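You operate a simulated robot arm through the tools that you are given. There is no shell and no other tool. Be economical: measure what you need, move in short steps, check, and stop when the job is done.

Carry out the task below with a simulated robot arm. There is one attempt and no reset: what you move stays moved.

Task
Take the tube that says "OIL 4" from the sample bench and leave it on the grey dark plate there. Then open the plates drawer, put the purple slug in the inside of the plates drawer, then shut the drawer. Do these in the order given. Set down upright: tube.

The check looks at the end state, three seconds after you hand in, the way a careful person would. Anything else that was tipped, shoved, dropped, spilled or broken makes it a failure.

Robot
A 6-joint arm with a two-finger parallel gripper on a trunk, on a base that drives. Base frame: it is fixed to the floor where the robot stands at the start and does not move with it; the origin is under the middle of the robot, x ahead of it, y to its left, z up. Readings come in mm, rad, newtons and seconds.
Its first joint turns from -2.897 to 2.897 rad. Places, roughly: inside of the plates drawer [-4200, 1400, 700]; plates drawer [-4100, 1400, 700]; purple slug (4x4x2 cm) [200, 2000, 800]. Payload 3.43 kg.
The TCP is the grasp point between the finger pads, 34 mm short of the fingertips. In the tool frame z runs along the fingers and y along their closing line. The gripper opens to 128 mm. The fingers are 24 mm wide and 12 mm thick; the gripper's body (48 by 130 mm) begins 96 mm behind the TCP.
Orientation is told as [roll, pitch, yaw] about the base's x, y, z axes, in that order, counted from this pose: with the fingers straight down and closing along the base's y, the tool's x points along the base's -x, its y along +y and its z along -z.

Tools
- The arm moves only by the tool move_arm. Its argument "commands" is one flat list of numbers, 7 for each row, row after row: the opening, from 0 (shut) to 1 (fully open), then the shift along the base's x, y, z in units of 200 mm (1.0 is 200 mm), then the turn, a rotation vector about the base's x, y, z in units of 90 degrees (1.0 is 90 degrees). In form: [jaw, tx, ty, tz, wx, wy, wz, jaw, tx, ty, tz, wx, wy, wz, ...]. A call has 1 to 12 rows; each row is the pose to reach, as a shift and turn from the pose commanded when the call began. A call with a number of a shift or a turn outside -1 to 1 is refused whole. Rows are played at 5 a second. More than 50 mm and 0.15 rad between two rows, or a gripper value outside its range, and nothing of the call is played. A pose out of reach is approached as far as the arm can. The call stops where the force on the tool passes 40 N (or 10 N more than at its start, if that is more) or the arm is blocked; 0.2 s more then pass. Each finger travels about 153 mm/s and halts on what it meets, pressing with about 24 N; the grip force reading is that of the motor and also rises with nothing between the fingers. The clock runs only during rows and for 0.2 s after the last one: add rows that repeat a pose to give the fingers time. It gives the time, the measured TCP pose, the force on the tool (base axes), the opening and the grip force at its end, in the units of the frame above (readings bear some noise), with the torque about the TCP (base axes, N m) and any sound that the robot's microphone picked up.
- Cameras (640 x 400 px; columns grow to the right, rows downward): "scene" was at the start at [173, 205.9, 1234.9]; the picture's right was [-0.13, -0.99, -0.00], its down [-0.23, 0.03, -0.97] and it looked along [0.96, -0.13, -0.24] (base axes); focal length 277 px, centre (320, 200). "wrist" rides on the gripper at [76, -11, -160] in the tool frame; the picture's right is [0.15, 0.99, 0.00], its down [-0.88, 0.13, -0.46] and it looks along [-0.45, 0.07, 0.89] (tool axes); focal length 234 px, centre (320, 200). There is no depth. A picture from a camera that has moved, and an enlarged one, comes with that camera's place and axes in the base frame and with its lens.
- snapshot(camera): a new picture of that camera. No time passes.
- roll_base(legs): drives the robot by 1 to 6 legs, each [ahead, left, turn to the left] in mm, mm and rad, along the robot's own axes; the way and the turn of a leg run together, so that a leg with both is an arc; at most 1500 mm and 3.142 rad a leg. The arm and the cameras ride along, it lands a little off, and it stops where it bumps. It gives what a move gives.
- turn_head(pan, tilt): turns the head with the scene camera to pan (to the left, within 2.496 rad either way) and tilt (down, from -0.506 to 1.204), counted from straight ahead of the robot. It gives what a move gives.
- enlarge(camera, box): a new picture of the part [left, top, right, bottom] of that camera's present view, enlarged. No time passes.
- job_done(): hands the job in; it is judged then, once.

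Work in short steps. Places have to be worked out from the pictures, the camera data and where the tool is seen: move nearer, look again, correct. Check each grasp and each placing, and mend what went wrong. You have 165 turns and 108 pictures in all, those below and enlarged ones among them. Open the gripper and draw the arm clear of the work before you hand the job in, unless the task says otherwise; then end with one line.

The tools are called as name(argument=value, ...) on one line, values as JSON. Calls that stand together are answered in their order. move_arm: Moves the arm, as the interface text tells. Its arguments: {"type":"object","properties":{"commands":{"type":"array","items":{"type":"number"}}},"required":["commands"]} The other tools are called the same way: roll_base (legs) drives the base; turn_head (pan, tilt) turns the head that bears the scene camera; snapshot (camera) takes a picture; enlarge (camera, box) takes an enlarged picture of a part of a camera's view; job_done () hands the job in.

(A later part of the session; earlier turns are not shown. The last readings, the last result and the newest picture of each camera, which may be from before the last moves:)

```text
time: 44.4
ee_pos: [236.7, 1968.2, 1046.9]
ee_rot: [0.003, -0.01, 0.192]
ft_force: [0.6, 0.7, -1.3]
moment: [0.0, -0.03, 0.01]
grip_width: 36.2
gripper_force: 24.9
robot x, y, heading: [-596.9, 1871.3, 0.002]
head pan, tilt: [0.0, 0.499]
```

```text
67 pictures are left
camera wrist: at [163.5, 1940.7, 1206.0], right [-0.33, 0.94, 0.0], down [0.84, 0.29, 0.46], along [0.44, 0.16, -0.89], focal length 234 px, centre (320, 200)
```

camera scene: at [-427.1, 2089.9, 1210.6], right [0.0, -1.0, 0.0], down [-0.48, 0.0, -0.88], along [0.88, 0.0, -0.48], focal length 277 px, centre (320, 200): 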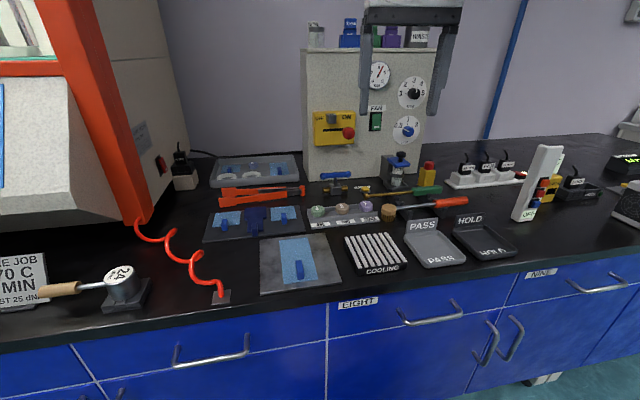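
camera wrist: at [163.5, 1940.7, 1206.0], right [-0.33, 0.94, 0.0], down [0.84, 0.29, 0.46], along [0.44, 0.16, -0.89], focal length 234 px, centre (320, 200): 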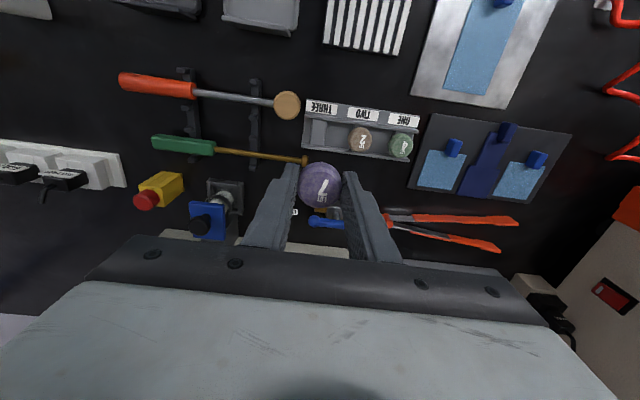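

The slug is held. I retract the arm and look behind for the route to the drawer.

move_arm(commands=[0.2, -0.2, 0, 0.1, 0, 0, 0, 0.2, -0.4, 0, 0.2, 0, 0, 0, 0.2, -0.6, 0, 0.3, 0, 0, 0, 0.2, -0.8, 0, 0.3, 0, 0, 0, 0.2, -1, 0, 0.3, 0, 0, 0])

move_arm(commands=[0.2, -0.2, -0.1, 0, 0, 0, 0, 0.2, -0.4, -0.2, 0, 0, 0, 0, 0.2, -0.6, -0.3, 0, 0, 0, 0, 0.2, -0.8, -0.3, 0, 0, 0, 0])

turn_head(pan=2.49, tilt=0.2)

snapshot(camera="scene")

turn_head(pan=-2.49, tilt=0.2)

snapshot(camera="scene")

```text
time: 45.6
ee_pos: [36.3, 1964.7, 1109.3]
ee_rot: [0.005, -0.009, 0.191]
ft_force: [1.1, -0.4, -1.3]
moment: [-0.04, 0.07, 0.04]
grip_width: 36.4
gripper_force: 24.6
robot x, y, heading: [-598.9, 1868.5, 0.006]
head pan, tilt: [0.0, 0.499]
```

```text
time: 46.6
ee_pos: [-123.0, 1904.4, 1109.1]
ee_rot: [0.005, -0.007, 0.193]
ft_force: [0.2, 0.4, 0.4]
moment: [-0.06, 0.03, -0.02]
grip_width: 36.5
gripper_force: 23.5
robot x, y, heading: [-595.9, 1870.6, -0.001]
head pan, tilt: [0.0, 0.499]
```

```text
time: 48.9
ee_pos: [-123.9, 1904.1, 1109.2]
ee_rot: [0.003, -0.01, 0.192]
ft_force: [-0.1, 0.4, -0.4]
moment: [0.0, -0.02, -0.02]
grip_width: 36.2
gripper_force: 24.1
robot x, y, heading: [-599.6, 1869.7, -0.001]
head pan, tilt: [2.491, 0.201]
```

```text
66 pictures are left
camera scene: at [-592.2, 2145.9, 1238.3], right [0.6, 0.8, 0.0], down [0.16, -0.12, -0.98], along [-0.78, 0.59, -0.2], focal length 277 px, centre (320, 200)
```

scene: 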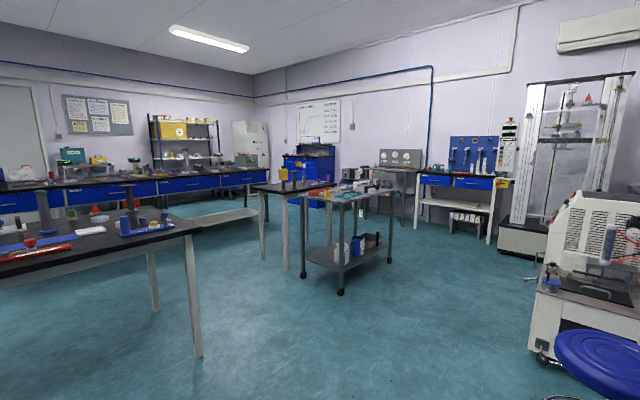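

```text
time: 52.8
ee_pos: [-124.3, 1903.6, 1109.4]
ee_rot: [0.003, -0.01, 0.193]
ft_force: [-0.2, 0.5, 0.1]
moment: [0.0, 0.0, 0.02]
grip_width: 36.5
gripper_force: 24.3
robot x, y, heading: [-595.9, 1870.6, 0.005]
head pan, tilt: [-2.491, 0.201]
```

```text
65 pictures are left
camera scene: at [-591.9, 2032.9, 1238.3], right [-0.61, 0.79, 0.0], down [0.16, 0.12, -0.98], along [-0.78, -0.6, -0.2], focal length 277 px, centre (320, 200)
```

scene: 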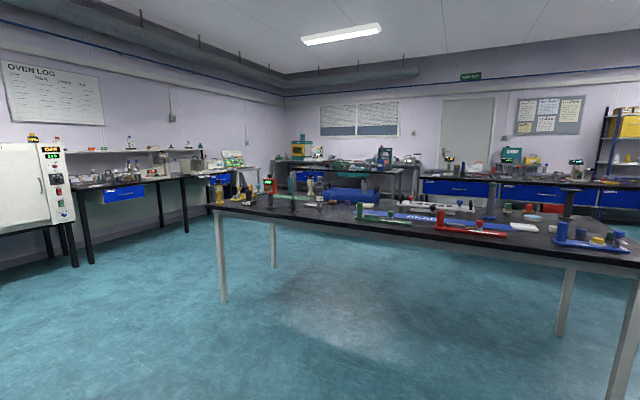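

The route: turn to face the far bench (room is yawed ~0.19 rad), pass through the gap between the middle table and cart (v≈3350), then slide left to the drawer. I drive the first part and look.

roll_base(legs=[[-700, 0, 0], [0, 0, 1.665], [0, 0, 1.665], [0, -1270, 0]])

turn_head(pan=0, tilt=0.35)

snapshot(camera="scene")

```text
time: 70.6
ee_pos: [-2015.1, 2953.6, 1108.9]
ee_rot: [0.003, -0.009, -2.726]
ft_force: [-0.1, -0.1, 0.7]
moment: [-0.04, 0.01, 0.01]
grip_width: 36.3
gripper_force: 24.1
robot x, y, heading: [-1561.9, 3089.2, -2.914]
head pan, tilt: [-2.491, 0.201]
```

```text
time: 72.9
ee_pos: [-2014.7, 2954.6, 1109.0]
ee_rot: [0.003, -0.01, -2.726]
ft_force: [-0.3, 0.1, -0.4]
moment: [0.0, -0.03, 0.02]
grip_width: 36.1
gripper_force: 24.7
robot x, y, heading: [-1562.8, 3087.7, -2.917]
head pan, tilt: [0.0, 0.351]
```

```text
64 pictures are left
camera scene: at [-1679.4, 2836.3, 1224.3], right [-0.23, 0.97, 0.0], down [0.33, 0.08, -0.94], along [-0.92, -0.21, -0.34], focal length 277 px, centre (320, 200)
```

scene: 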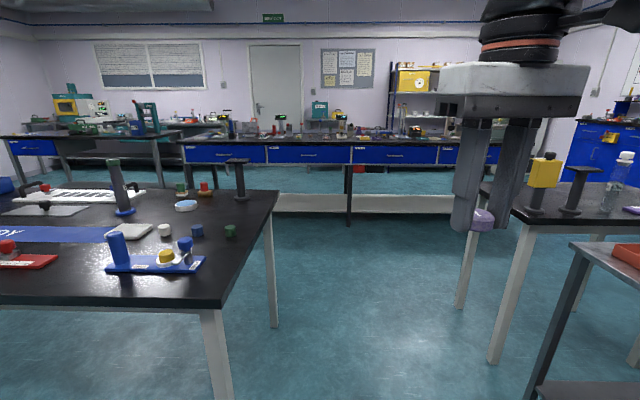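

The gap matches my estimate. The plates drawer should be the leftmost blue one near (225,155); I enlarge to read labels.

enlarge(camera="scene", box=[160, 110, 460, 230])

roll_base(legs=[[0, 0, -0.035], [1000, 0, 0], [900, 0, 0]])

turn_head(pan=0.4, tilt=0.35)

snapshot(camera="scene")

```text
2.13 times, centred on (310, 170) of scene
camera zoom: at [-1679.4, 2836.3, 1224.3], right [-0.23, 0.97, 0.0], down [0.33, 0.08, -0.94], along [-0.92, -0.21, -0.34], focal length 590 px, centre (341, 264)
```

zoom: 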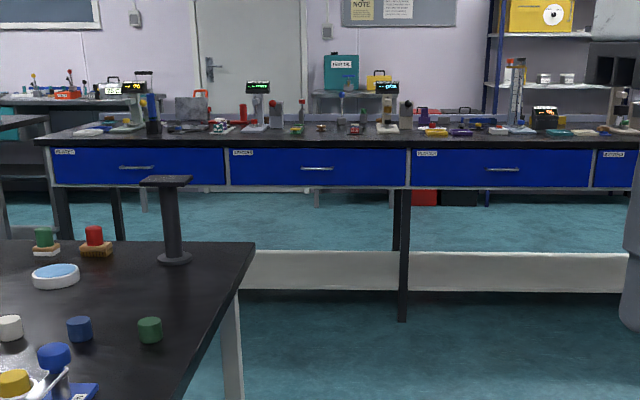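

```text
time: 82.8
ee_pos: [-3877.8, 2596.8, 1108.4]
ee_rot: [0.003, -0.01, -2.754]
ft_force: [0.1, 0.2, 0.3]
moment: [0.01, -0.04, -0.01]
grip_width: 36.1
gripper_force: 24.1
robot x, y, heading: [-3421.1, 2718.7, -2.941]
head pan, tilt: [0.0, 0.351]
```

```text
time: 83.6
ee_pos: [-3878.5, 2595.6, 1108.3]
ee_rot: [0.004, -0.009, -2.754]
ft_force: [0.4, 0.2, -0.6]
moment: [0.01, -0.01, -0.03]
grip_width: 36.4
gripper_force: 24.1
robot x, y, heading: [-3418.5, 2718.3, -2.941]
head pan, tilt: [0.4, 0.351]
```

```text
62 pictures are left
camera scene: at [-3531.7, 2433.4, 1224.3], right [-0.56, 0.83, 0.0], down [0.28, 0.19, -0.94], along [-0.78, -0.53, -0.34], focal length 277 px, centre (320, 200)
```

scene: 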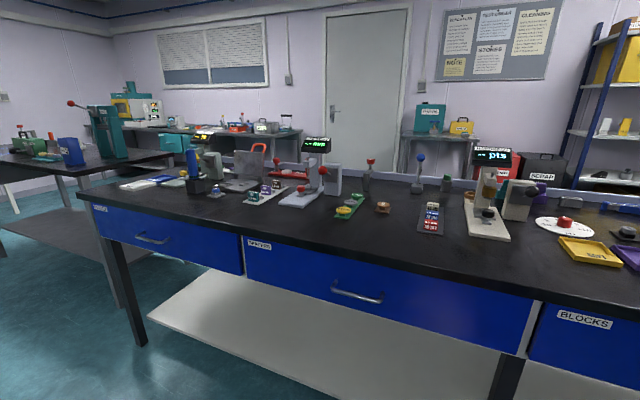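

I enlarge the labels on the two left drawers.

enlarge(camera="scene", box=[75, 170, 295, 290])

```text
2.91 times, centred on (185, 230) of scene
camera zoom: at [-3531.7, 2433.4, 1224.3], right [-0.56, 0.83, 0.0], down [0.28, 0.19, -0.94], along [-0.78, -0.53, -0.34], focal length 805 px, centre (713, 113)
```

zoom: 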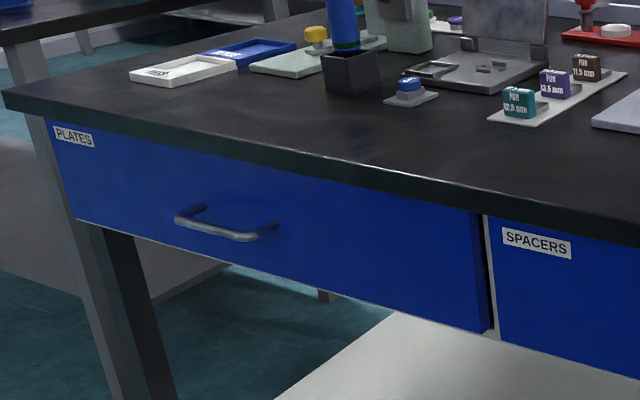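

The leftmost drawer is PLATES, handle near [-3939,1411]. I drive ahead slightly, then left to stand in front of it.

roll_base(legs=[[60, 0, 0], [0, 1190, 0]])

turn_head(pan=-0.2, tilt=0.7)

snapshot(camera="scene")

snapshot(camera="wrist")

```text
time: 90.5
ee_pos: [-3688.4, 1364.1, 1109.6]
ee_rot: [0.004, -0.011, -2.752]
ft_force: [0.1, 0.0, 0.7]
moment: [0.0, 0.0, -0.01]
grip_width: 36.2
gripper_force: 24.7
robot x, y, heading: [-3227.7, 1488.8, -2.939]
head pan, tilt: [0.4, 0.351]
```

```text
time: 91.5
ee_pos: [-3689.3, 1363.3, 1108.1]
ee_rot: [0.003, -0.011, -2.749]
ft_force: [-0.4, -0.1, -0.8]
moment: [0.02, -0.01, 0.01]
grip_width: 36.2
gripper_force: 24.3
robot x, y, heading: [-3228.2, 1490.0, -2.941]
head pan, tilt: [-0.201, 0.7]
```

```text
60 pictures are left
camera scene: at [-3349.7, 1255.5, 1193.0], right [0.0, 1.0, 0.0], down [0.64, 0.0, -0.77], along [-0.77, 0.0, -0.64], focal length 277 px, centre (320, 200)
```

scene: 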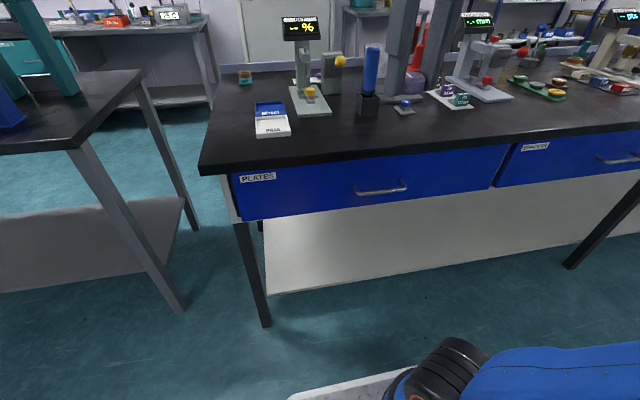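

```text
59 pictures are left
camera wrist: at [-3621.1, 1403.5, 1267.9], right [0.51, -0.86, 0.0], down [-0.76, -0.45, 0.46], along [-0.4, -0.24, -0.89], focal length 234 px, centre (320, 200)
```

wrist: 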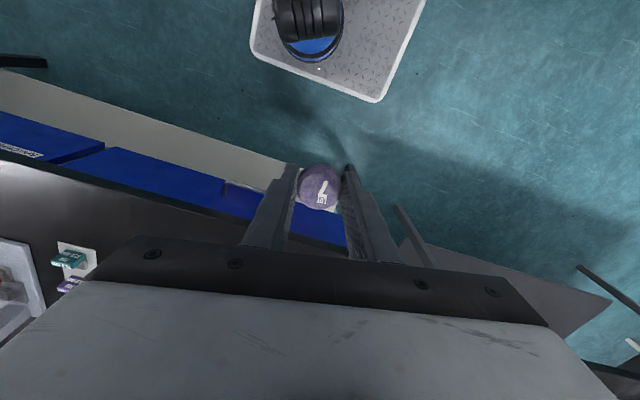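

PLATES drawer handle is at about [-3937,1421]. I'll park the slug on free bench top near [-4085,1640] first, since the gripper is needed for the handle.

move_arm(commands=[0.2, -0.1, 0.2, 0, 0, 0, 0, 0.2, -0.2, 0.4, 0, 0, 0, 0, 0.2, -0.3, 0.6, 0, 0, 0, 0, 0.2, -0.4, 0.8, 0, 0, 0, 0, 0.2, -0.5, 1.0, 0, 0, 0, 0, 0.2, -0.7, 1.0, 0, 0, 0, 0, 0.2, -0.9, 1.0, 0, 0, 0, 0, 0.2, -1.0, 1.0, 0, 0, 0, 0])

move_arm(commands=[0.2, -0.2, 0.1, -0.1, 0, 0, 0, 0.2, -0.4, 0.2, -0.2, 0, 0, 0, 0.2, -0.6, 0.3, -0.3, 0, 0, 0, 0.2, -0.8, 0.4, -0.4, 0, 0, 0, 0.2, -0.98, 0.4, -0.5, 0, 0, 0, 0.2, -0.98, 0.4, -0.7, 0, 0, 0, 0.2, -0.98, 0.4, -0.7, 0, 0, 0])

snapshot(camera="wrist")

snapshot(camera="scene")

```text
time: 93.3
ee_pos: [-3887.4, 1564.5, 1110.4]
ee_rot: [0.002, -0.012, -2.751]
ft_force: [0.6, -0.1, 0.6]
moment: [0.02, 0.04, -0.01]
grip_width: 36.2
gripper_force: 24.1
robot x, y, heading: [-3228.1, 1489.9, -2.94]
head pan, tilt: [-0.201, 0.7]
```

```text
time: 94.9
ee_pos: [-4088.4, 1644.7, 968.1]
ee_rot: [0.003, -0.01, -2.751]
ft_force: [0.9, 0.3, 0.3]
moment: [0.02, 0.04, 0.0]
grip_width: 36.3
gripper_force: 24.0
robot x, y, heading: [-3229.9, 1489.8, -2.934]
head pan, tilt: [-0.201, 0.7]
```

```text
58 pictures are left
camera wrist: at [-4019.7, 1684.3, 1127.6], right [0.51, -0.86, 0.0], down [-0.76, -0.45, 0.46], along [-0.4, -0.24, -0.89], focal length 234 px, centre (320, 200)
```

wrist: 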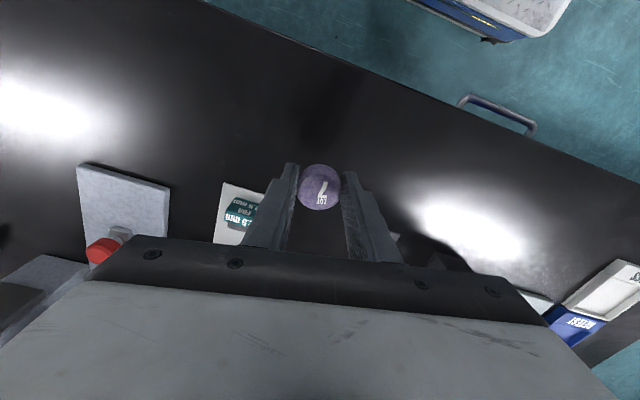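

```text
57 pictures are left
camera scene: at [-3349.7, 1255.6, 1192.9], right [0.0, 1.0, 0.0], down [0.64, 0.0, -0.76], along [-0.76, 0.0, -0.64], focal length 277 px, centre (320, 200)
```

scene: 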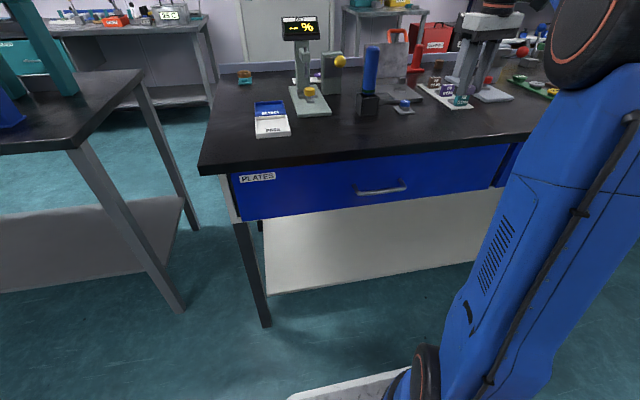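

Spot below is clear. I lower to TCP z≈900, then feel for the bench top.

move_arm(commands=[0.2, 0, 0, -0.17, 0, 0, 0, 0.2, 0, 0, -0.34, 0, 0, 0, 0.2, 0, 0, -0.34, 0, 0, 0])

snapshot(camera="wrist")

move_arm(commands=[0.2, 0, 0, -0.02, 0, 0, 0, 0.2, 0, 0, -0.04, 0, 0, 0, 0.2, 0, 0, -0.06, 0, 0, 0])

```text
time: 95.7
ee_pos: [-4085.9, 1643.8, 901.3]
ee_rot: [0.003, -0.01, -2.752]
ft_force: [-0.1, -0.4, -0.9]
moment: [-0.03, 0.01, 0.0]
grip_width: 36.5
gripper_force: 23.8
robot x, y, heading: [-3231.3, 1486.7, -2.942]
head pan, tilt: [-0.201, 0.7]
```

```text
56 pictures are left
camera wrist: at [-4018.9, 1683.5, 1059.6], right [0.51, -0.86, 0.0], down [-0.76, -0.45, 0.46], along [-0.4, -0.24, -0.89], focal length 234 px, centre (320, 200)
```

wrist: 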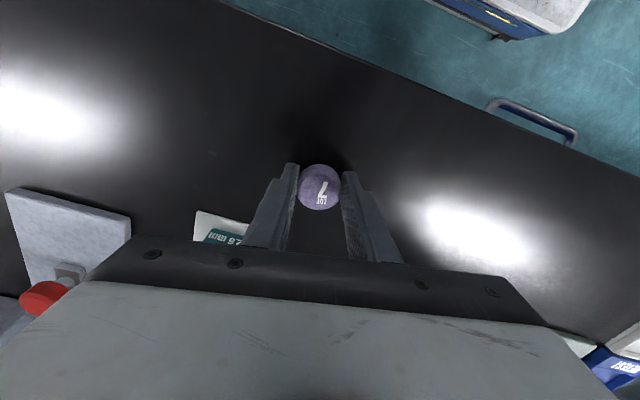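

```text
time: 96.5
ee_pos: [-4086.2, 1644.3, 895.3]
ee_rot: [-0.002, -0.017, -2.752]
ft_force: [4.9, -1.7, 8.3]
moment: [-0.19, -0.31, 0.11]
grip_width: 36.2
gripper_force: 23.8
robot x, y, heading: [-3229.8, 1491.3, -2.942]
head pan, tilt: [-0.201, 0.7]
stopped in row 3: the force on the tool passed its limit (the readings are from after the stop); the commanded pose is now the measured one
```

Contact found at TCP≈895 (bench top ≈856). I release and rise.

move_arm(commands=[0.3, 0, 0, 0, 0, 0, 0, 0.4, 0, 0, 0, 0, 0, 0, 0.5, 0, 0, 0, 0, 0, 0, 0.5, 0, 0, 0.1, 0, 0, 0, 0.5, 0, 0, 0.3, 0, 0, 0, 0.5, 0, 0, 0.5, 0, 0, 0, 0.5, 0, 0, 0.7, 0, 0, 0])

snapshot(camera="wrist")

```text
time: 98.1
ee_pos: [-4085.2, 1642.2, 1031.4]
ee_rot: [0.001, -0.015, -2.75]
ft_force: [-0.3, -0.4, 0.5]
moment: [-0.02, 0.01, 0.0]
grip_width: 64.0
gripper_force: 0.0
robot x, y, heading: [-3228.8, 1490.9, -2.939]
head pan, tilt: [-0.201, 0.7]
```

```text
55 pictures are left
camera wrist: at [-4017.6, 1682.5, 1191.1], right [0.51, -0.86, 0.0], down [-0.76, -0.45, 0.47], along [-0.4, -0.24, -0.88], focal length 234 px, centre (320, 200)
```

wrist: 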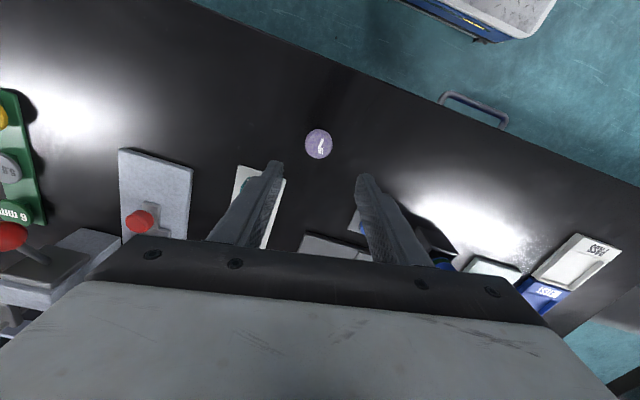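

Slug rests safely at [-4088,1641]. Now I bring the gripper in front of the handle, turning it so the fingers close along the drawer's pull direction.

move_arm(commands=[0.5, 0.1, -0.1, 0, 0, 0, 0.087, 0.5, 0.2, -0.2, 0, 0, 0, 0.174, 0.5, 0.3, -0.3, 0, 0, 0, 0.261, 0.5, 0.4, -0.4, 0, 0, 0, 0.348, 0.5, 0.5, -0.5, 0, 0, 0, 0.435, 0.5, 0.6, -0.6, 0, 0, 0, 0.522, 0.5, 0.7, -0.7, 0, 0, 0, 0.609, 0.5, 0.8, -0.8, 0, 0, 0, 0.696, 0.5, 0.9, -0.9, 0, 0, 0, 0.783, 0.5, 1.0, -1.0, 0, 0, 0, 0.872, 0.5, 1.0, -1.0, 0, 0, 0, 0.872])

snapshot(camera="wrist")

enlarge(camera="scene", box=[220, 50, 500, 250])

```text
time: 100.5
ee_pos: [-3886.7, 1442.8, 1032.8]
ee_rot: [-0.003, -0.017, -1.38]
ft_force: [0.1, 0.5, 1.0]
moment: [0.04, 0.0, -0.02]
grip_width: 64.1
gripper_force: 0.0
robot x, y, heading: [-3231.6, 1486.5, -2.937]
head pan, tilt: [-0.201, 0.7]
```

```text
54 pictures are left
camera wrist: at [-3910.8, 1517.9, 1191.8], right [0.94, 0.33, 0.0], down [0.29, -0.83, 0.47], along [0.15, -0.44, -0.88], focal length 234 px, centre (320, 200)
```

wrist: 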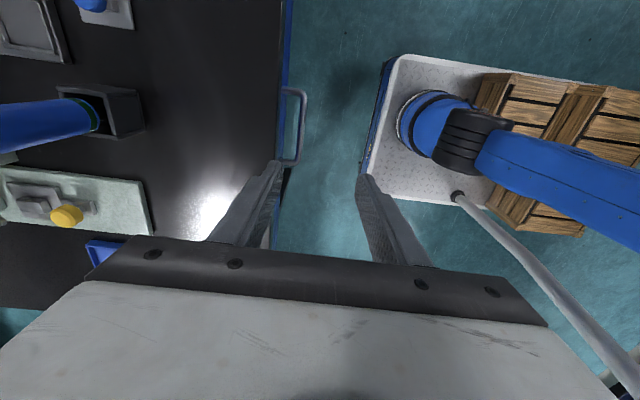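

```text
2.00 times, centred on (360, 150) of scene
camera zoom: at [-3349.8, 1255.5, 1192.9], right [0.0, 1.0, 0.0], down [0.64, 0.0, -0.76], along [-0.76, 0.0, -0.64], focal length 553 px, centre (240, 300)
```

zoom: 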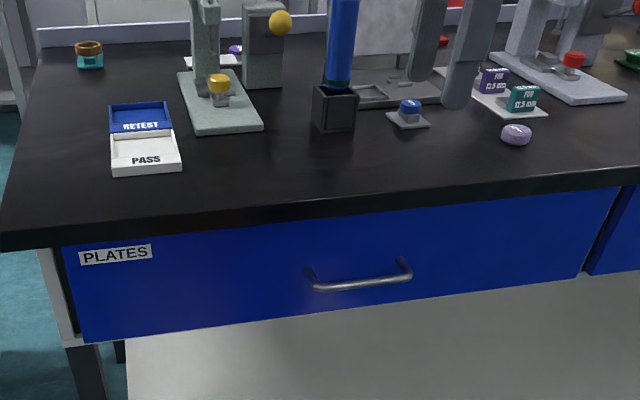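

The handle bar is about [-3916,1420,746], standing ~38 mm off the face with the bench edge almost above the gap. I'll tilt the tool 30° so it comes in from above-front, narrow the jaws to ~32 mm, and stop at a standoff to check.

move_arm(commands=[0.4, 0.1, 0, 0, -0.016, 0.082, 0, 0.35, 0.15, -0.02, -0.1, -0.032, 0.164, 0, 0.3, 0.15, -0.04, -0.3, -0.047, 0.246, 0, 0.25, 0.15, -0.06, -0.5, -0.0627, 0.327, 0, 0.25, 0.13, -0.07, -0.7, -0.0627, 0.327, 0, 0.25, 0.1, -0.07, -0.9, -0.0627, 0.327, 0, 0.25, 0.1, -0.07, -0.9, -0.0627, 0.327, 0])

snapshot(camera="wrist")

enlarge(camera="scene", box=[270, 100, 470, 240])

```text
time: 102.1
ee_pos: [-3866.4, 1429.5, 854.9]
ee_rot: [-0.526, -0.014, -1.374]
ft_force: [-0.2, 0.3, -0.6]
moment: [-0.02, -0.02, 0.01]
grip_width: 31.9
gripper_force: 0.0
robot x, y, heading: [-3231.3, 1490.1, -2.937]
head pan, tilt: [-0.201, 0.7]
```

```text
52 pictures are left
camera wrist: at [-3811.8, 1518.2, 997.8], right [0.81, 0.31, -0.5], down [0.51, -0.79, 0.34], along [-0.29, -0.53, -0.8], focal length 234 px, centre (320, 200)
```

wrist: 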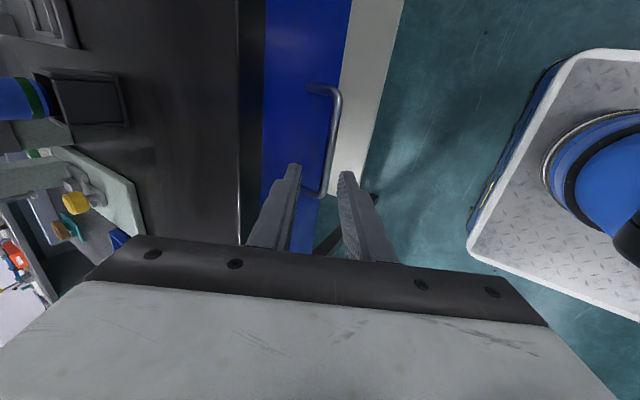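

```text
2.86 times, centred on (370, 170) of scene
camera zoom: at [-3349.7, 1255.6, 1192.9], right [0.0, 1.0, 0.0], down [0.64, 0.0, -0.76], along [-0.76, 0.0, -0.64], focal length 790 px, centre (177, 286)
```

zoom: 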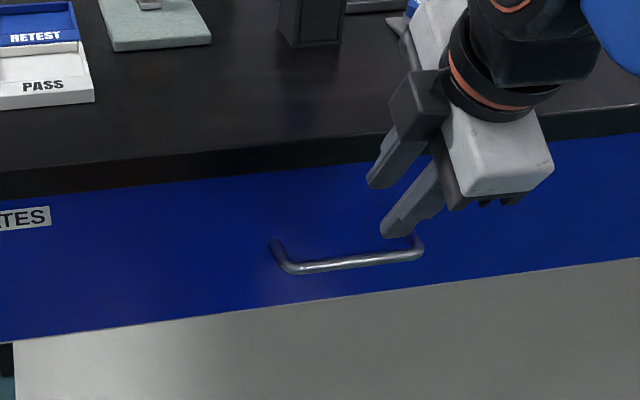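

Updated: bar centre [-3914,1424,746]. I advance along the tool axis, stopping ~30 mm short to check.

move_arm(commands=[0.25, -0.01, 0, -0.115, 0, 0, 0, 0.25, -0.06, -0.01, -0.215, 0, 0, 0, 0.25, -0.12, -0.02, -0.32, 0, 0, 0, 0.25, -0.12, -0.02, -0.32, 0, 0, 0])

snapshot(camera="wrist")

enlarge(camera="scene", box=[300, 130, 440, 230])

```text
time: 103.1
ee_pos: [-3890.3, 1424.5, 789.3]
ee_rot: [-0.524, -0.013, -1.372]
ft_force: [0.3, -1.3, -0.3]
moment: [-0.01, 0.0, -0.01]
grip_width: 32.0
gripper_force: 0.1
robot x, y, heading: [-3230.1, 1486.4, -2.939]
head pan, tilt: [-0.201, 0.7]
```

```text
50 pictures are left
camera wrist: at [-3836.5, 1514.1, 932.1], right [0.81, 0.31, -0.5], down [0.51, -0.79, 0.34], along [-0.29, -0.53, -0.8], focal length 234 px, centre (320, 200)
```

wrist: 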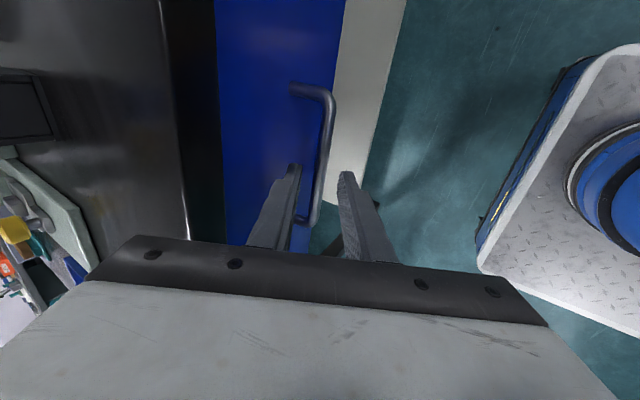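

```text
4.00 times, centred on (370, 180) of scene
camera zoom: at [-3349.7, 1255.5, 1192.9], right [0.0, 1.0, 0.0], down [0.64, 0.0, -0.76], along [-0.76, 0.0, -0.64], focal length 1106 px, centre (120, 280)
```

zoom: 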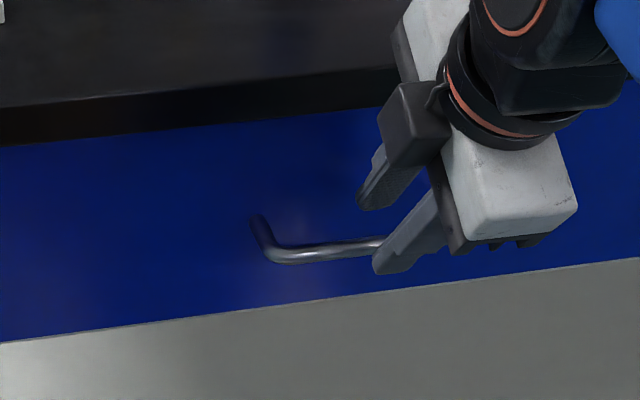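

The bar lies centred between the fingertips. I advance the last ~32 mm along the tool axis.

move_arm(commands=[0.25, -0.04, -0.007, -0.07, 0, 0, 0, 0.25, -0.079, -0.015, -0.139, 0, 0, 0, 0.25, -0.079, -0.015, -0.139, 0, 0, 0])

snapshot(camera="wrist")

enlarge(camera="scene", box=[300, 130, 440, 230])

```text
time: 103.9
ee_pos: [-3906.5, 1421.7, 762.6]
ee_rot: [-0.524, -0.013, -1.372]
ft_force: [-0.2, -0.2, -1.1]
moment: [0.0, -0.02, -0.01]
grip_width: 31.8
gripper_force: 0.1
robot x, y, heading: [-3232.1, 1490.6, -2.939]
head pan, tilt: [-0.201, 0.7]
```

```text
48 pictures are left
camera wrist: at [-3852.3, 1511.0, 905.0], right [0.81, 0.31, -0.5], down [0.51, -0.79, 0.34], along [-0.29, -0.53, -0.8], focal length 234 px, centre (320, 200)
```

wrist: 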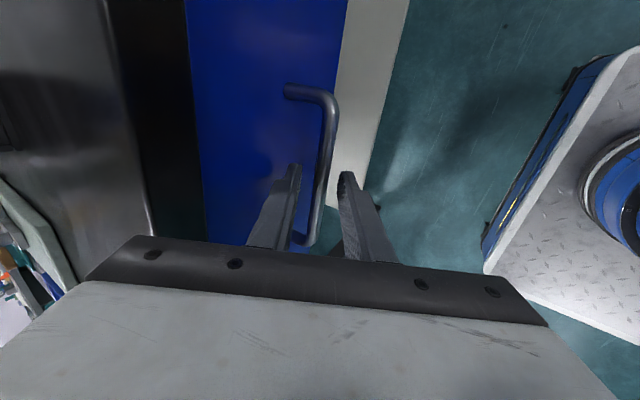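

```text
4.00 times, centred on (370, 180) of scene
camera zoom: at [-3349.8, 1255.5, 1192.9], right [0.0, 1.0, 0.0], down [0.64, 0.0, -0.76], along [-0.76, 0.0, -0.64], focal length 1106 px, centre (120, 280)
```

zoom: 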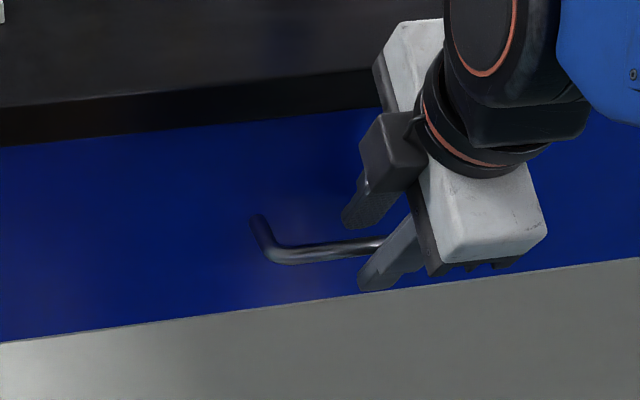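

In the tool frame the bar is ~18 mm past the TCP with 16 mm of finger beyond it. I close on it.

move_arm(commands=[0.15, 0, 0, 0, 0, 0, 0, 0.0, 0, 0, 0, 0, 0, 0, 0.0, 0, 0, 0, 0, 0, 0, 0.0, 0, 0, 0, 0, 0, 0])

enlarge(camera="scene", box=[300, 130, 440, 230])

```text
time: 104.9
ee_pos: [-3905.2, 1422.3, 762.2]
ee_rot: [-0.523, -0.013, -1.371]
ft_force: [0.2, 0.1, -0.5]
moment: [0.67, 0.17, 0.89]
grip_width: 12.0
gripper_force: 45.2
robot x, y, heading: [-3230.3, 1491.9, -2.944]
head pan, tilt: [-0.201, 0.7]
```

```text
4.00 times, centred on (370, 180) of scene
camera zoom: at [-3349.8, 1255.5, 1192.9], right [0.0, 1.0, 0.0], down [0.64, 0.0, -0.76], along [-0.76, 0.0, -0.64], focal length 1106 px, centre (120, 280)
```

zoom: 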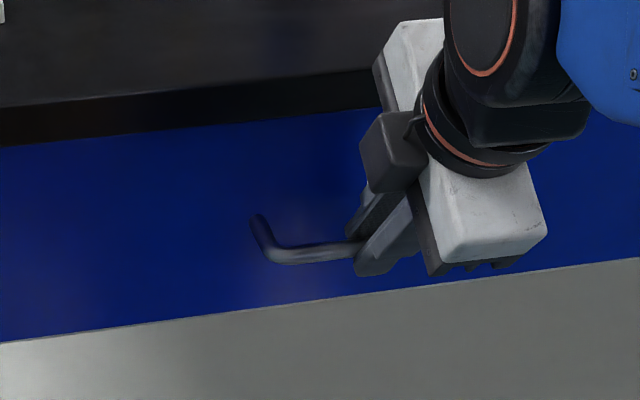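

Handle gripped (12 mm). I pull straight out along the drawer normal, 60 mm first.

move_arm(commands=[0, 0.05, 0.01, 0, 0, 0, 0, 0, 0.15, 0.03, 0, 0, 0, 0, 0, 0.294, 0.059, 0, 0, 0, 0, 0, 0.294, 0.059, 0, 0, 0, 0])

snapshot(camera="scene")

```text
time: 105.9
ee_pos: [-3847.1, 1433.8, 762.8]
ee_rot: [-0.523, -0.015, -1.372]
ft_force: [5.0, -30.7, 4.6]
moment: [-0.25, 0.03, 1.39]
grip_width: 11.9
gripper_force: 44.8
robot x, y, heading: [-3229.5, 1487.7, -2.944]
head pan, tilt: [-0.201, 0.7]
```

```text
45 pictures are left
camera scene: at [-3349.4, 1254.4, 1192.8], right [0.0, 1.0, 0.0], down [0.64, 0.0, -0.77], along [-0.77, 0.0, -0.64], focal length 277 px, centre (320, 200)
```

scene: 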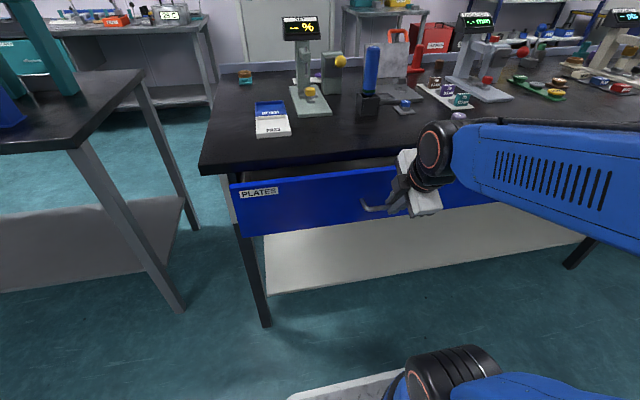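

The drawer is opening, but there's a 30 N side load toward -y, so I pull on with a smaller y component.

move_arm(commands=[0, 0.05, -0.02, 0, 0, 0, 0, 0, 0.15, -0.01, 0, 0, 0, 0, 0, 0.25, 0.01, 0, 0, 0, 0, 0, 0.25, 0.01, 0, 0, 0, 0])

```text
time: 106.9
ee_pos: [-3797.6, 1437.5, 761.0]
ee_rot: [-0.523, -0.014, -1.373]
ft_force: [-5.9, 30.7, 4.5]
moment: [1.14, 0.27, 0.6]
grip_width: 12.1
gripper_force: 45.1
robot x, y, heading: [-3233.8, 1488.6, -2.933]
head pan, tilt: [-0.201, 0.7]
```

The readings give a drawer direction with slope ≈0.153; I pull on along it to about 220 mm open.

move_arm(commands=[0, 0.05, 0.022, 0, 0, 0, 0, 0, 0.2, 0.045, 0, 0, 0, 0, 0, 0.35, 0.067, 0, 0, 0, 0, 0, 0.5, 0.09, 0, 0, 0, 0, 0, 0.57, 0.101, 0, 0, 0, 0, 0, 0.57, 0.101, 0, 0, 0, 0])

snapshot(camera="scene")

snapshot(camera="wrist")

```text
time: 108.3
ee_pos: [-3686.6, 1456.0, 777.3]
ee_rot: [-0.525, -0.016, -1.374]
ft_force: [-0.5, -0.2, -0.5]
moment: [-0.04, -0.01, -0.01]
grip_width: 0.0
gripper_force: 33.1
out of reach, approached as far as the arm can: row 3, 4, 5, 6
robot x, y, heading: [-3232.9, 1490.3, -2.94]
head pan, tilt: [-0.201, 0.7]
```

```text
44 pictures are left
camera scene: at [-3349.7, 1255.4, 1192.9], right [0.0, 1.0, 0.0], down [0.64, 0.0, -0.76], along [-0.76, 0.0, -0.64], focal length 277 px, centre (320, 200)
```

scene: 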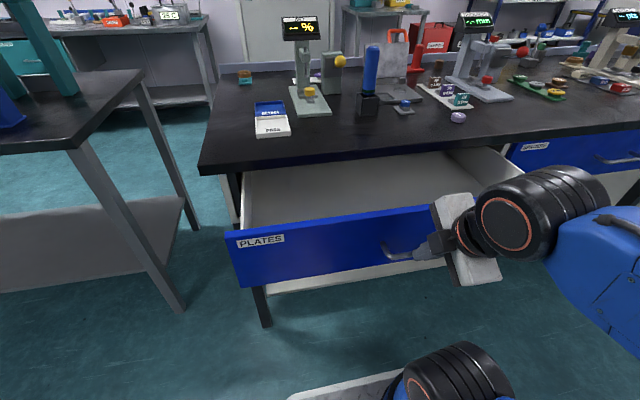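

```text
43 pictures are left
camera wrist: at [-3632.5, 1545.1, 920.0], right [0.81, 0.3, -0.5], down [0.51, -0.79, 0.34], along [-0.29, -0.53, -0.8], focal length 234 px, centre (320, 200)
```

wrist: 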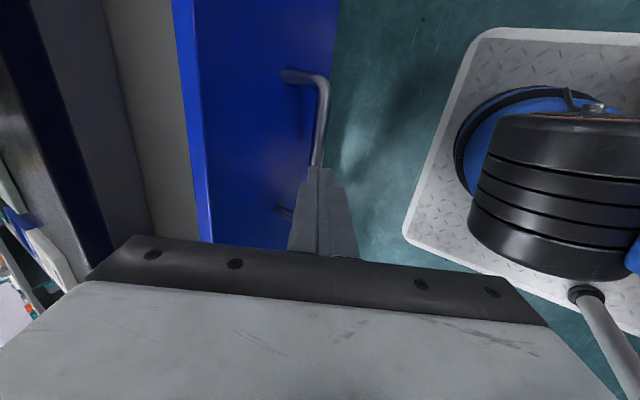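

The grip slipped off at the end but the drawer is open about 200 mm, enough. I raise the gripper straight up and straighten it.

move_arm(commands=[0, 0, 0, 0.2, 0, 0, 0, 0, 0, 0, 0.4, 0, 0, 0, 0, 0, 0, 0.6, 0.016, -0.082, 0, 0, 0, 0, 0.8, 0.032, -0.164, 0, 0, 0, 0, 1.0, 0.047, -0.246, 0, 0, 0, 0, 1.0, 0.0627, -0.327, 0, 0, 0, 0, 1.0, 0.0627, -0.327, 0])

snapshot(camera="wrist")

snapshot(camera="scene")

```text
time: 109.9
ee_pos: [-3686.4, 1454.9, 977.7]
ee_rot: [0.002, -0.018, -1.379]
ft_force: [-0.6, 0.3, 0.3]
moment: [0.0, 0.0, -0.01]
grip_width: 0.0
gripper_force: 32.6
robot x, y, heading: [-3229.9, 1491.1, -2.944]
head pan, tilt: [-0.201, 0.7]
```

```text
42 pictures are left
camera wrist: at [-3712.7, 1529.6, 1136.0], right [0.94, 0.33, 0.0], down [0.29, -0.83, 0.47], along [0.15, -0.44, -0.88], focal length 234 px, centre (320, 200)
```

wrist: 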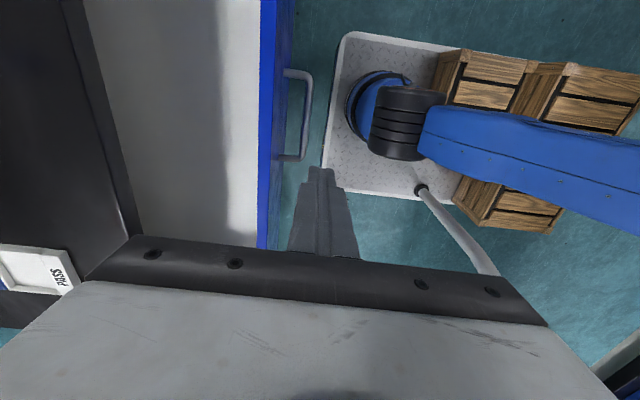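

```text
41 pictures are left
camera scene: at [-3349.7, 1255.6, 1192.9], right [0.0, 1.0, 0.0], down [0.64, 0.0, -0.76], along [-0.76, 0.0, -0.64], focal length 277 px, centre (320, 200)
```

scene: 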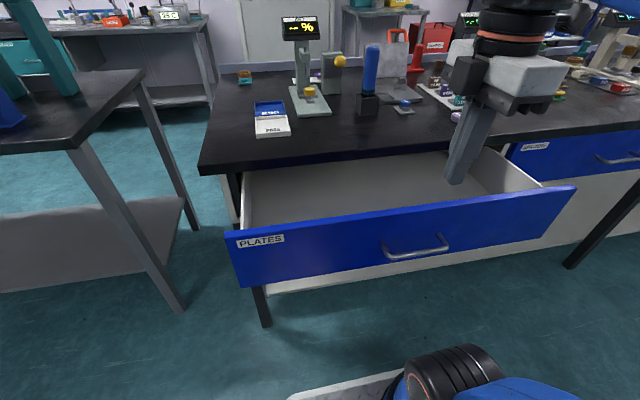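

The drawer stands open ~170 mm clear. Now back to the slug: I rotate the gripper and move toward [-4088,1641].

move_arm(commands=[0.1, -0.09, 0.085, 0.03, 0, 0, -0.0903, 0.2, -0.18, 0.17, 0.06, 0, 0, -0.1806, 0.3, -0.27, 0.255, 0.09, 0, 0, -0.2709, 0.4, -0.36, 0.34, 0.12, 0, 0, -0.3612, 0.5, -0.45, 0.425, 0.15, 0, 0, -0.4515, 0.5, -0.54, 0.51, 0.18, 0, 0, -0.5418, 0.5, -0.63, 0.595, 0.21, 0, 0, -0.6321, 0.5, -0.72, 0.68, 0.24, 0, 0, -0.7224, 0.5, -0.81, 0.765, 0.27, 0, 0, -0.8127, 0.5, -0.9, 0.85, 0.3, 0, 0, -0.903, 0.5, -1.0, 0.93, 0.3, 0, 0, -0.993, 0.5, -1.0, 0.93, 0.3, 0, 0, -0.993])

move_arm(commands=[0.5, -0.2, 0, 0, 0, 0, 0, 0.5, -0.4, 0, 0, 0, 0, 0, 0.5, -0.6, 0, -0.1, 0, 0, 0, 0.5, -0.8, 0, -0.2, 0, 0, 0, 0.5, -1.0, 0, -0.3, 0, 0, 0, 0.5, -1.0, 0, -0.3, 0, 0, 0])

snapshot(camera="wrist")

```text
time: 112.5
ee_pos: [-3886.6, 1642.4, 1037.4]
ee_rot: [-0.002, -0.015, -2.942]
ft_force: [-0.1, 0.1, 0.0]
moment: [0.01, 0.0, -0.02]
grip_width: 64.1
gripper_force: 0.1
robot x, y, heading: [-3234.9, 1484.9, -2.941]
head pan, tilt: [-0.201, 0.7]
```

```text
time: 113.9
ee_pos: [-4085.0, 1643.3, 976.3]
ee_rot: [-0.003, -0.019, -2.943]
ft_force: [0.5, -0.9, 0.3]
moment: [0.05, 0.03, 0.01]
grip_width: 64.0
gripper_force: 0.1
robot x, y, heading: [-3233.0, 1487.0, -2.941]
head pan, tilt: [-0.201, 0.7]
```

```text
40 pictures are left
camera wrist: at [-4010.7, 1668.6, 1135.8], right [0.34, -0.94, 0.0], down [-0.83, -0.3, 0.47], along [-0.44, -0.16, -0.88], focal length 234 px, centre (320, 200)
```

wrist: 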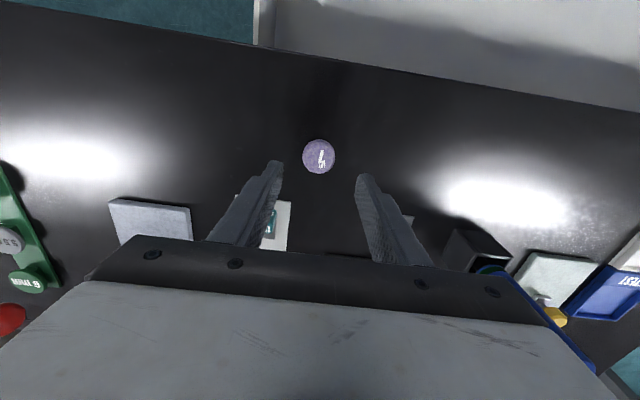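

Slug is at [-4087,1642]. I descend to TCP z≈896 and grasp.

move_arm(commands=[0.5, -0.012, -0.007, -0.2, 0, 0, 0, 0.5, -0.012, -0.007, -0.4, 0, 0, 0, 0.5, -0.012, -0.007, -0.4, 0, 0, 0, 0.35, -0.012, -0.007, -0.4, 0, 0, 0, 0.2, -0.012, -0.007, -0.4, 0, 0, 0, 0.2, -0.012, -0.007, -0.4, 0, 0, 0, 0.2, -0.012, -0.007, -0.4, 0, 0, 0])

snapshot(camera="wrist")

```text
time: 115.5
ee_pos: [-4089.1, 1640.8, 898.3]
ee_rot: [0.0, -0.016, -2.941]
ft_force: [-0.9, 0.0, 0.8]
moment: [-0.01, 0.04, -0.01]
grip_width: 35.8
gripper_force: 24.5
robot x, y, heading: [-3234.4, 1490.3, -2.939]
head pan, tilt: [-0.201, 0.7]
```

```text
39 pictures are left
camera wrist: at [-4014.1, 1666.6, 1056.2], right [0.34, -0.94, 0.0], down [-0.83, -0.3, 0.47], along [-0.44, -0.16, -0.88], focal length 234 px, centre (320, 200)
```

wrist: 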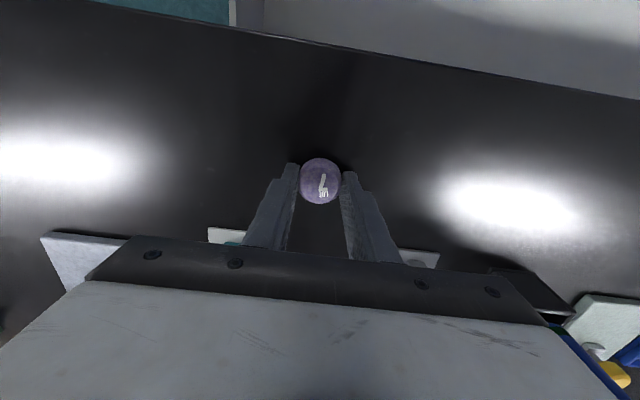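

Slug grasped. I lift and carry it over the open drawer.

move_arm(commands=[0.2, 0, 0, 0.1, 0, 0, 0, 0.2, 0, 0, 0.3, 0, 0, 0, 0.2, 0, 0, 0.5, 0, 0, 0, 0.2, 0.185, -0.16, 0.5, 0, 0, 0, 0.2, 0.37, -0.32, 0.5, 0, 0, 0, 0.2, 0.555, -0.48, 0.5, 0, 0, 0, 0.2, 0.74, -0.64, 0.5, 0, 0, 0, 0.2, 0.925, -0.8, 0.5, 0, 0, 0, 0.2, 0.995, -0.95, 0.5, 0, 0, 0, 0.2, 0.995, -0.95, 0.5, 0, 0, 0])

snapshot(camera="wrist")

snapshot(camera="scene")

```text
time: 117.7
ee_pos: [-3888.3, 1448.5, 998.0]
ee_rot: [-0.002, -0.016, -2.941]
ft_force: [0.2, -0.7, -0.6]
moment: [-0.02, 0.01, 0.04]
grip_width: 35.6
gripper_force: 24.0
robot x, y, heading: [-3232.4, 1491.3, -2.94]
head pan, tilt: [-0.201, 0.7]
```

```text
38 pictures are left
camera wrist: at [-3813.4, 1474.8, 1156.8], right [0.34, -0.94, 0.0], down [-0.83, -0.3, 0.47], along [-0.44, -0.16, -0.88], focal length 234 px, centre (320, 200)
```

wrist: 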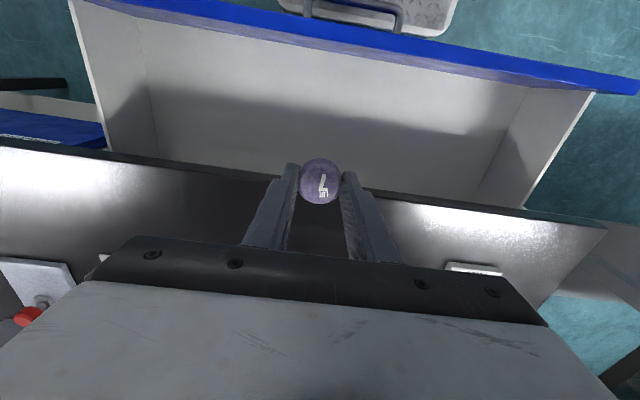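

```text
37 pictures are left
camera scene: at [-3349.8, 1255.6, 1192.9], right [0.0, 1.0, 0.0], down [0.64, 0.0, -0.76], along [-0.76, 0.0, -0.64], focal length 277 px, centre (320, 200)
```

scene: 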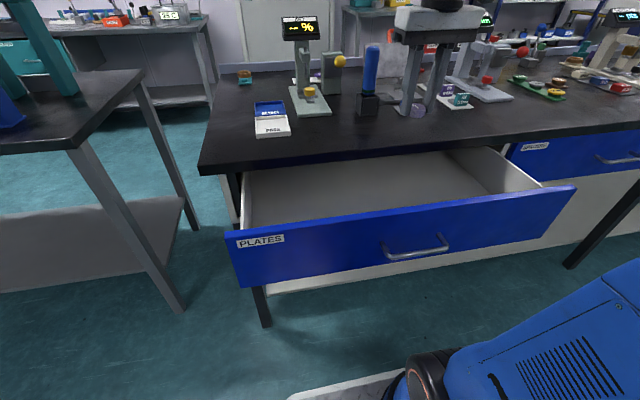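

I shift to the middle of the open gap and lower into the drawer.

move_arm(commands=[0.2, 0.165, 0.03, 0, 0, 0, 0, 0.2, 0.165, 0.03, -0.2, 0, 0, 0, 0.2, 0.165, 0.03, -0.4, 0, 0, 0, 0.2, 0.165, 0.03, -0.6, 0, 0, 0, 0.2, 0.165, 0.03, -0.8, 0, 0, 0, 0.2, 0.165, 0.03, -1.0, 0, 0, 0, 0.2, 0.165, 0.03, -1.0, 0, 0, 0])

snapshot(camera="wrist")

snapshot(camera="scene")

```text
time: 119.3
ee_pos: [-3854.6, 1457.2, 797.2]
ee_rot: [-0.001, -0.016, -2.94]
ft_force: [0.6, -0.3, 0.5]
moment: [-0.01, 0.05, 0.0]
grip_width: 35.8
gripper_force: 24.1
robot x, y, heading: [-3231.9, 1489.8, -2.943]
head pan, tilt: [-0.201, 0.7]
```

```text
36 pictures are left
camera wrist: at [-3780.7, 1482.8, 956.1], right [0.34, -0.94, 0.0], down [-0.83, -0.3, 0.47], along [-0.44, -0.16, -0.88], focal length 234 px, centre (320, 200)
```

wrist: 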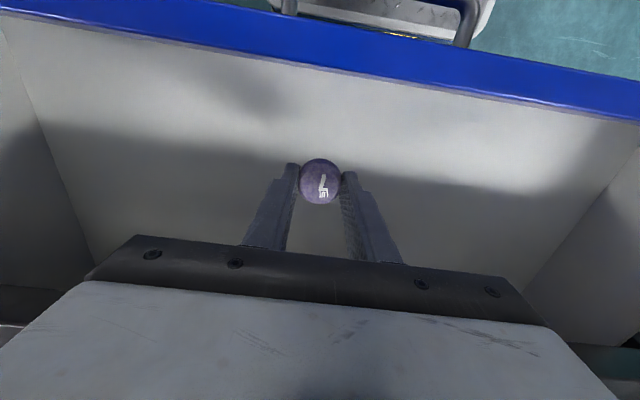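

```text
35 pictures are left
camera scene: at [-3349.8, 1255.5, 1192.9], right [0.0, 1.0, 0.0], down [0.64, 0.0, -0.76], along [-0.76, 0.0, -0.64], focal length 277 px, centre (320, 200)
```

scene: 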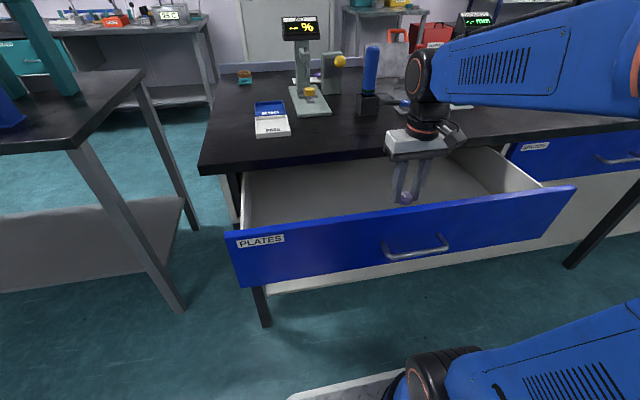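

The slug is inside the drawer mouth. I lower in small steps to feel the floor.

move_arm(commands=[0.2, 0, 0, -0.08, 0, 0, 0, 0.2, 0, 0, -0.14, 0, 0, 0, 0.2, 0, 0, -0.18, 0, 0, 0, 0.2, 0, 0, -0.2, 0, 0, 0, 0.2, 0, 0, -0.22, 0, 0, 0, 0.2, 0, 0, -0.24, 0, 0, 0, 0.2, 0, 0, -0.26, 0, 0, 0, 0.2, 0, 0, -0.28, 0, 0, 0, 0.2, 0, 0, -0.3, 0, 0, 0])

snapshot(camera="wrist")

```text
time: 121.3
ee_pos: [-3856.7, 1457.2, 736.4]
ee_rot: [-0.002, -0.018, -2.941]
ft_force: [0.5, 1.0, -0.3]
moment: [0.0, 0.0, 0.02]
grip_width: 35.6
gripper_force: 24.0
robot x, y, heading: [-3230.7, 1487.6, -2.943]
head pan, tilt: [-0.201, 0.7]
```

```text
34 pictures are left
camera wrist: at [-3781.2, 1482.6, 895.3], right [0.34, -0.94, 0.0], down [-0.83, -0.3, 0.47], along [-0.44, -0.16, -0.88], focal length 234 px, centre (320, 200)
```

wrist: 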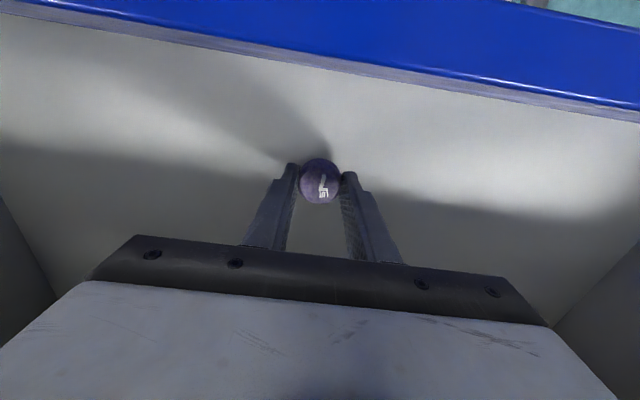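

No contact yet; shadows converge, so the floor is near. I continue in 4 mm steps.

move_arm(commands=[0.2, 0, 0, -0.02, 0, 0, 0, 0.2, 0, 0, -0.04, 0, 0, 0, 0.2, 0, 0, -0.06, 0, 0, 0, 0.2, 0, 0, -0.08, 0, 0, 0, 0.2, 0, 0, -0.1, 0, 0, 0, 0.2, 0, 0, -0.12, 0, 0, 0, 0.2, 0, 0, -0.14, 0, 0, 0, 0.2, 0, 0, -0.16, 0, 0, 0])

```text
time: 122.7
ee_pos: [-3857.6, 1456.9, 715.5]
ee_rot: [-0.001, -0.024, -2.942]
ft_force: [-1.1, -3.1, 13.3]
moment: [-0.23, -0.11, -0.05]
grip_width: 35.7
gripper_force: 24.1
robot x, y, heading: [-3231.4, 1486.4, -2.938]
head pan, tilt: [-0.201, 0.7]
stopped in row 7: the force on the tool passed its limit (the readings are from after the stop); the commanded pose is now the measured one
```

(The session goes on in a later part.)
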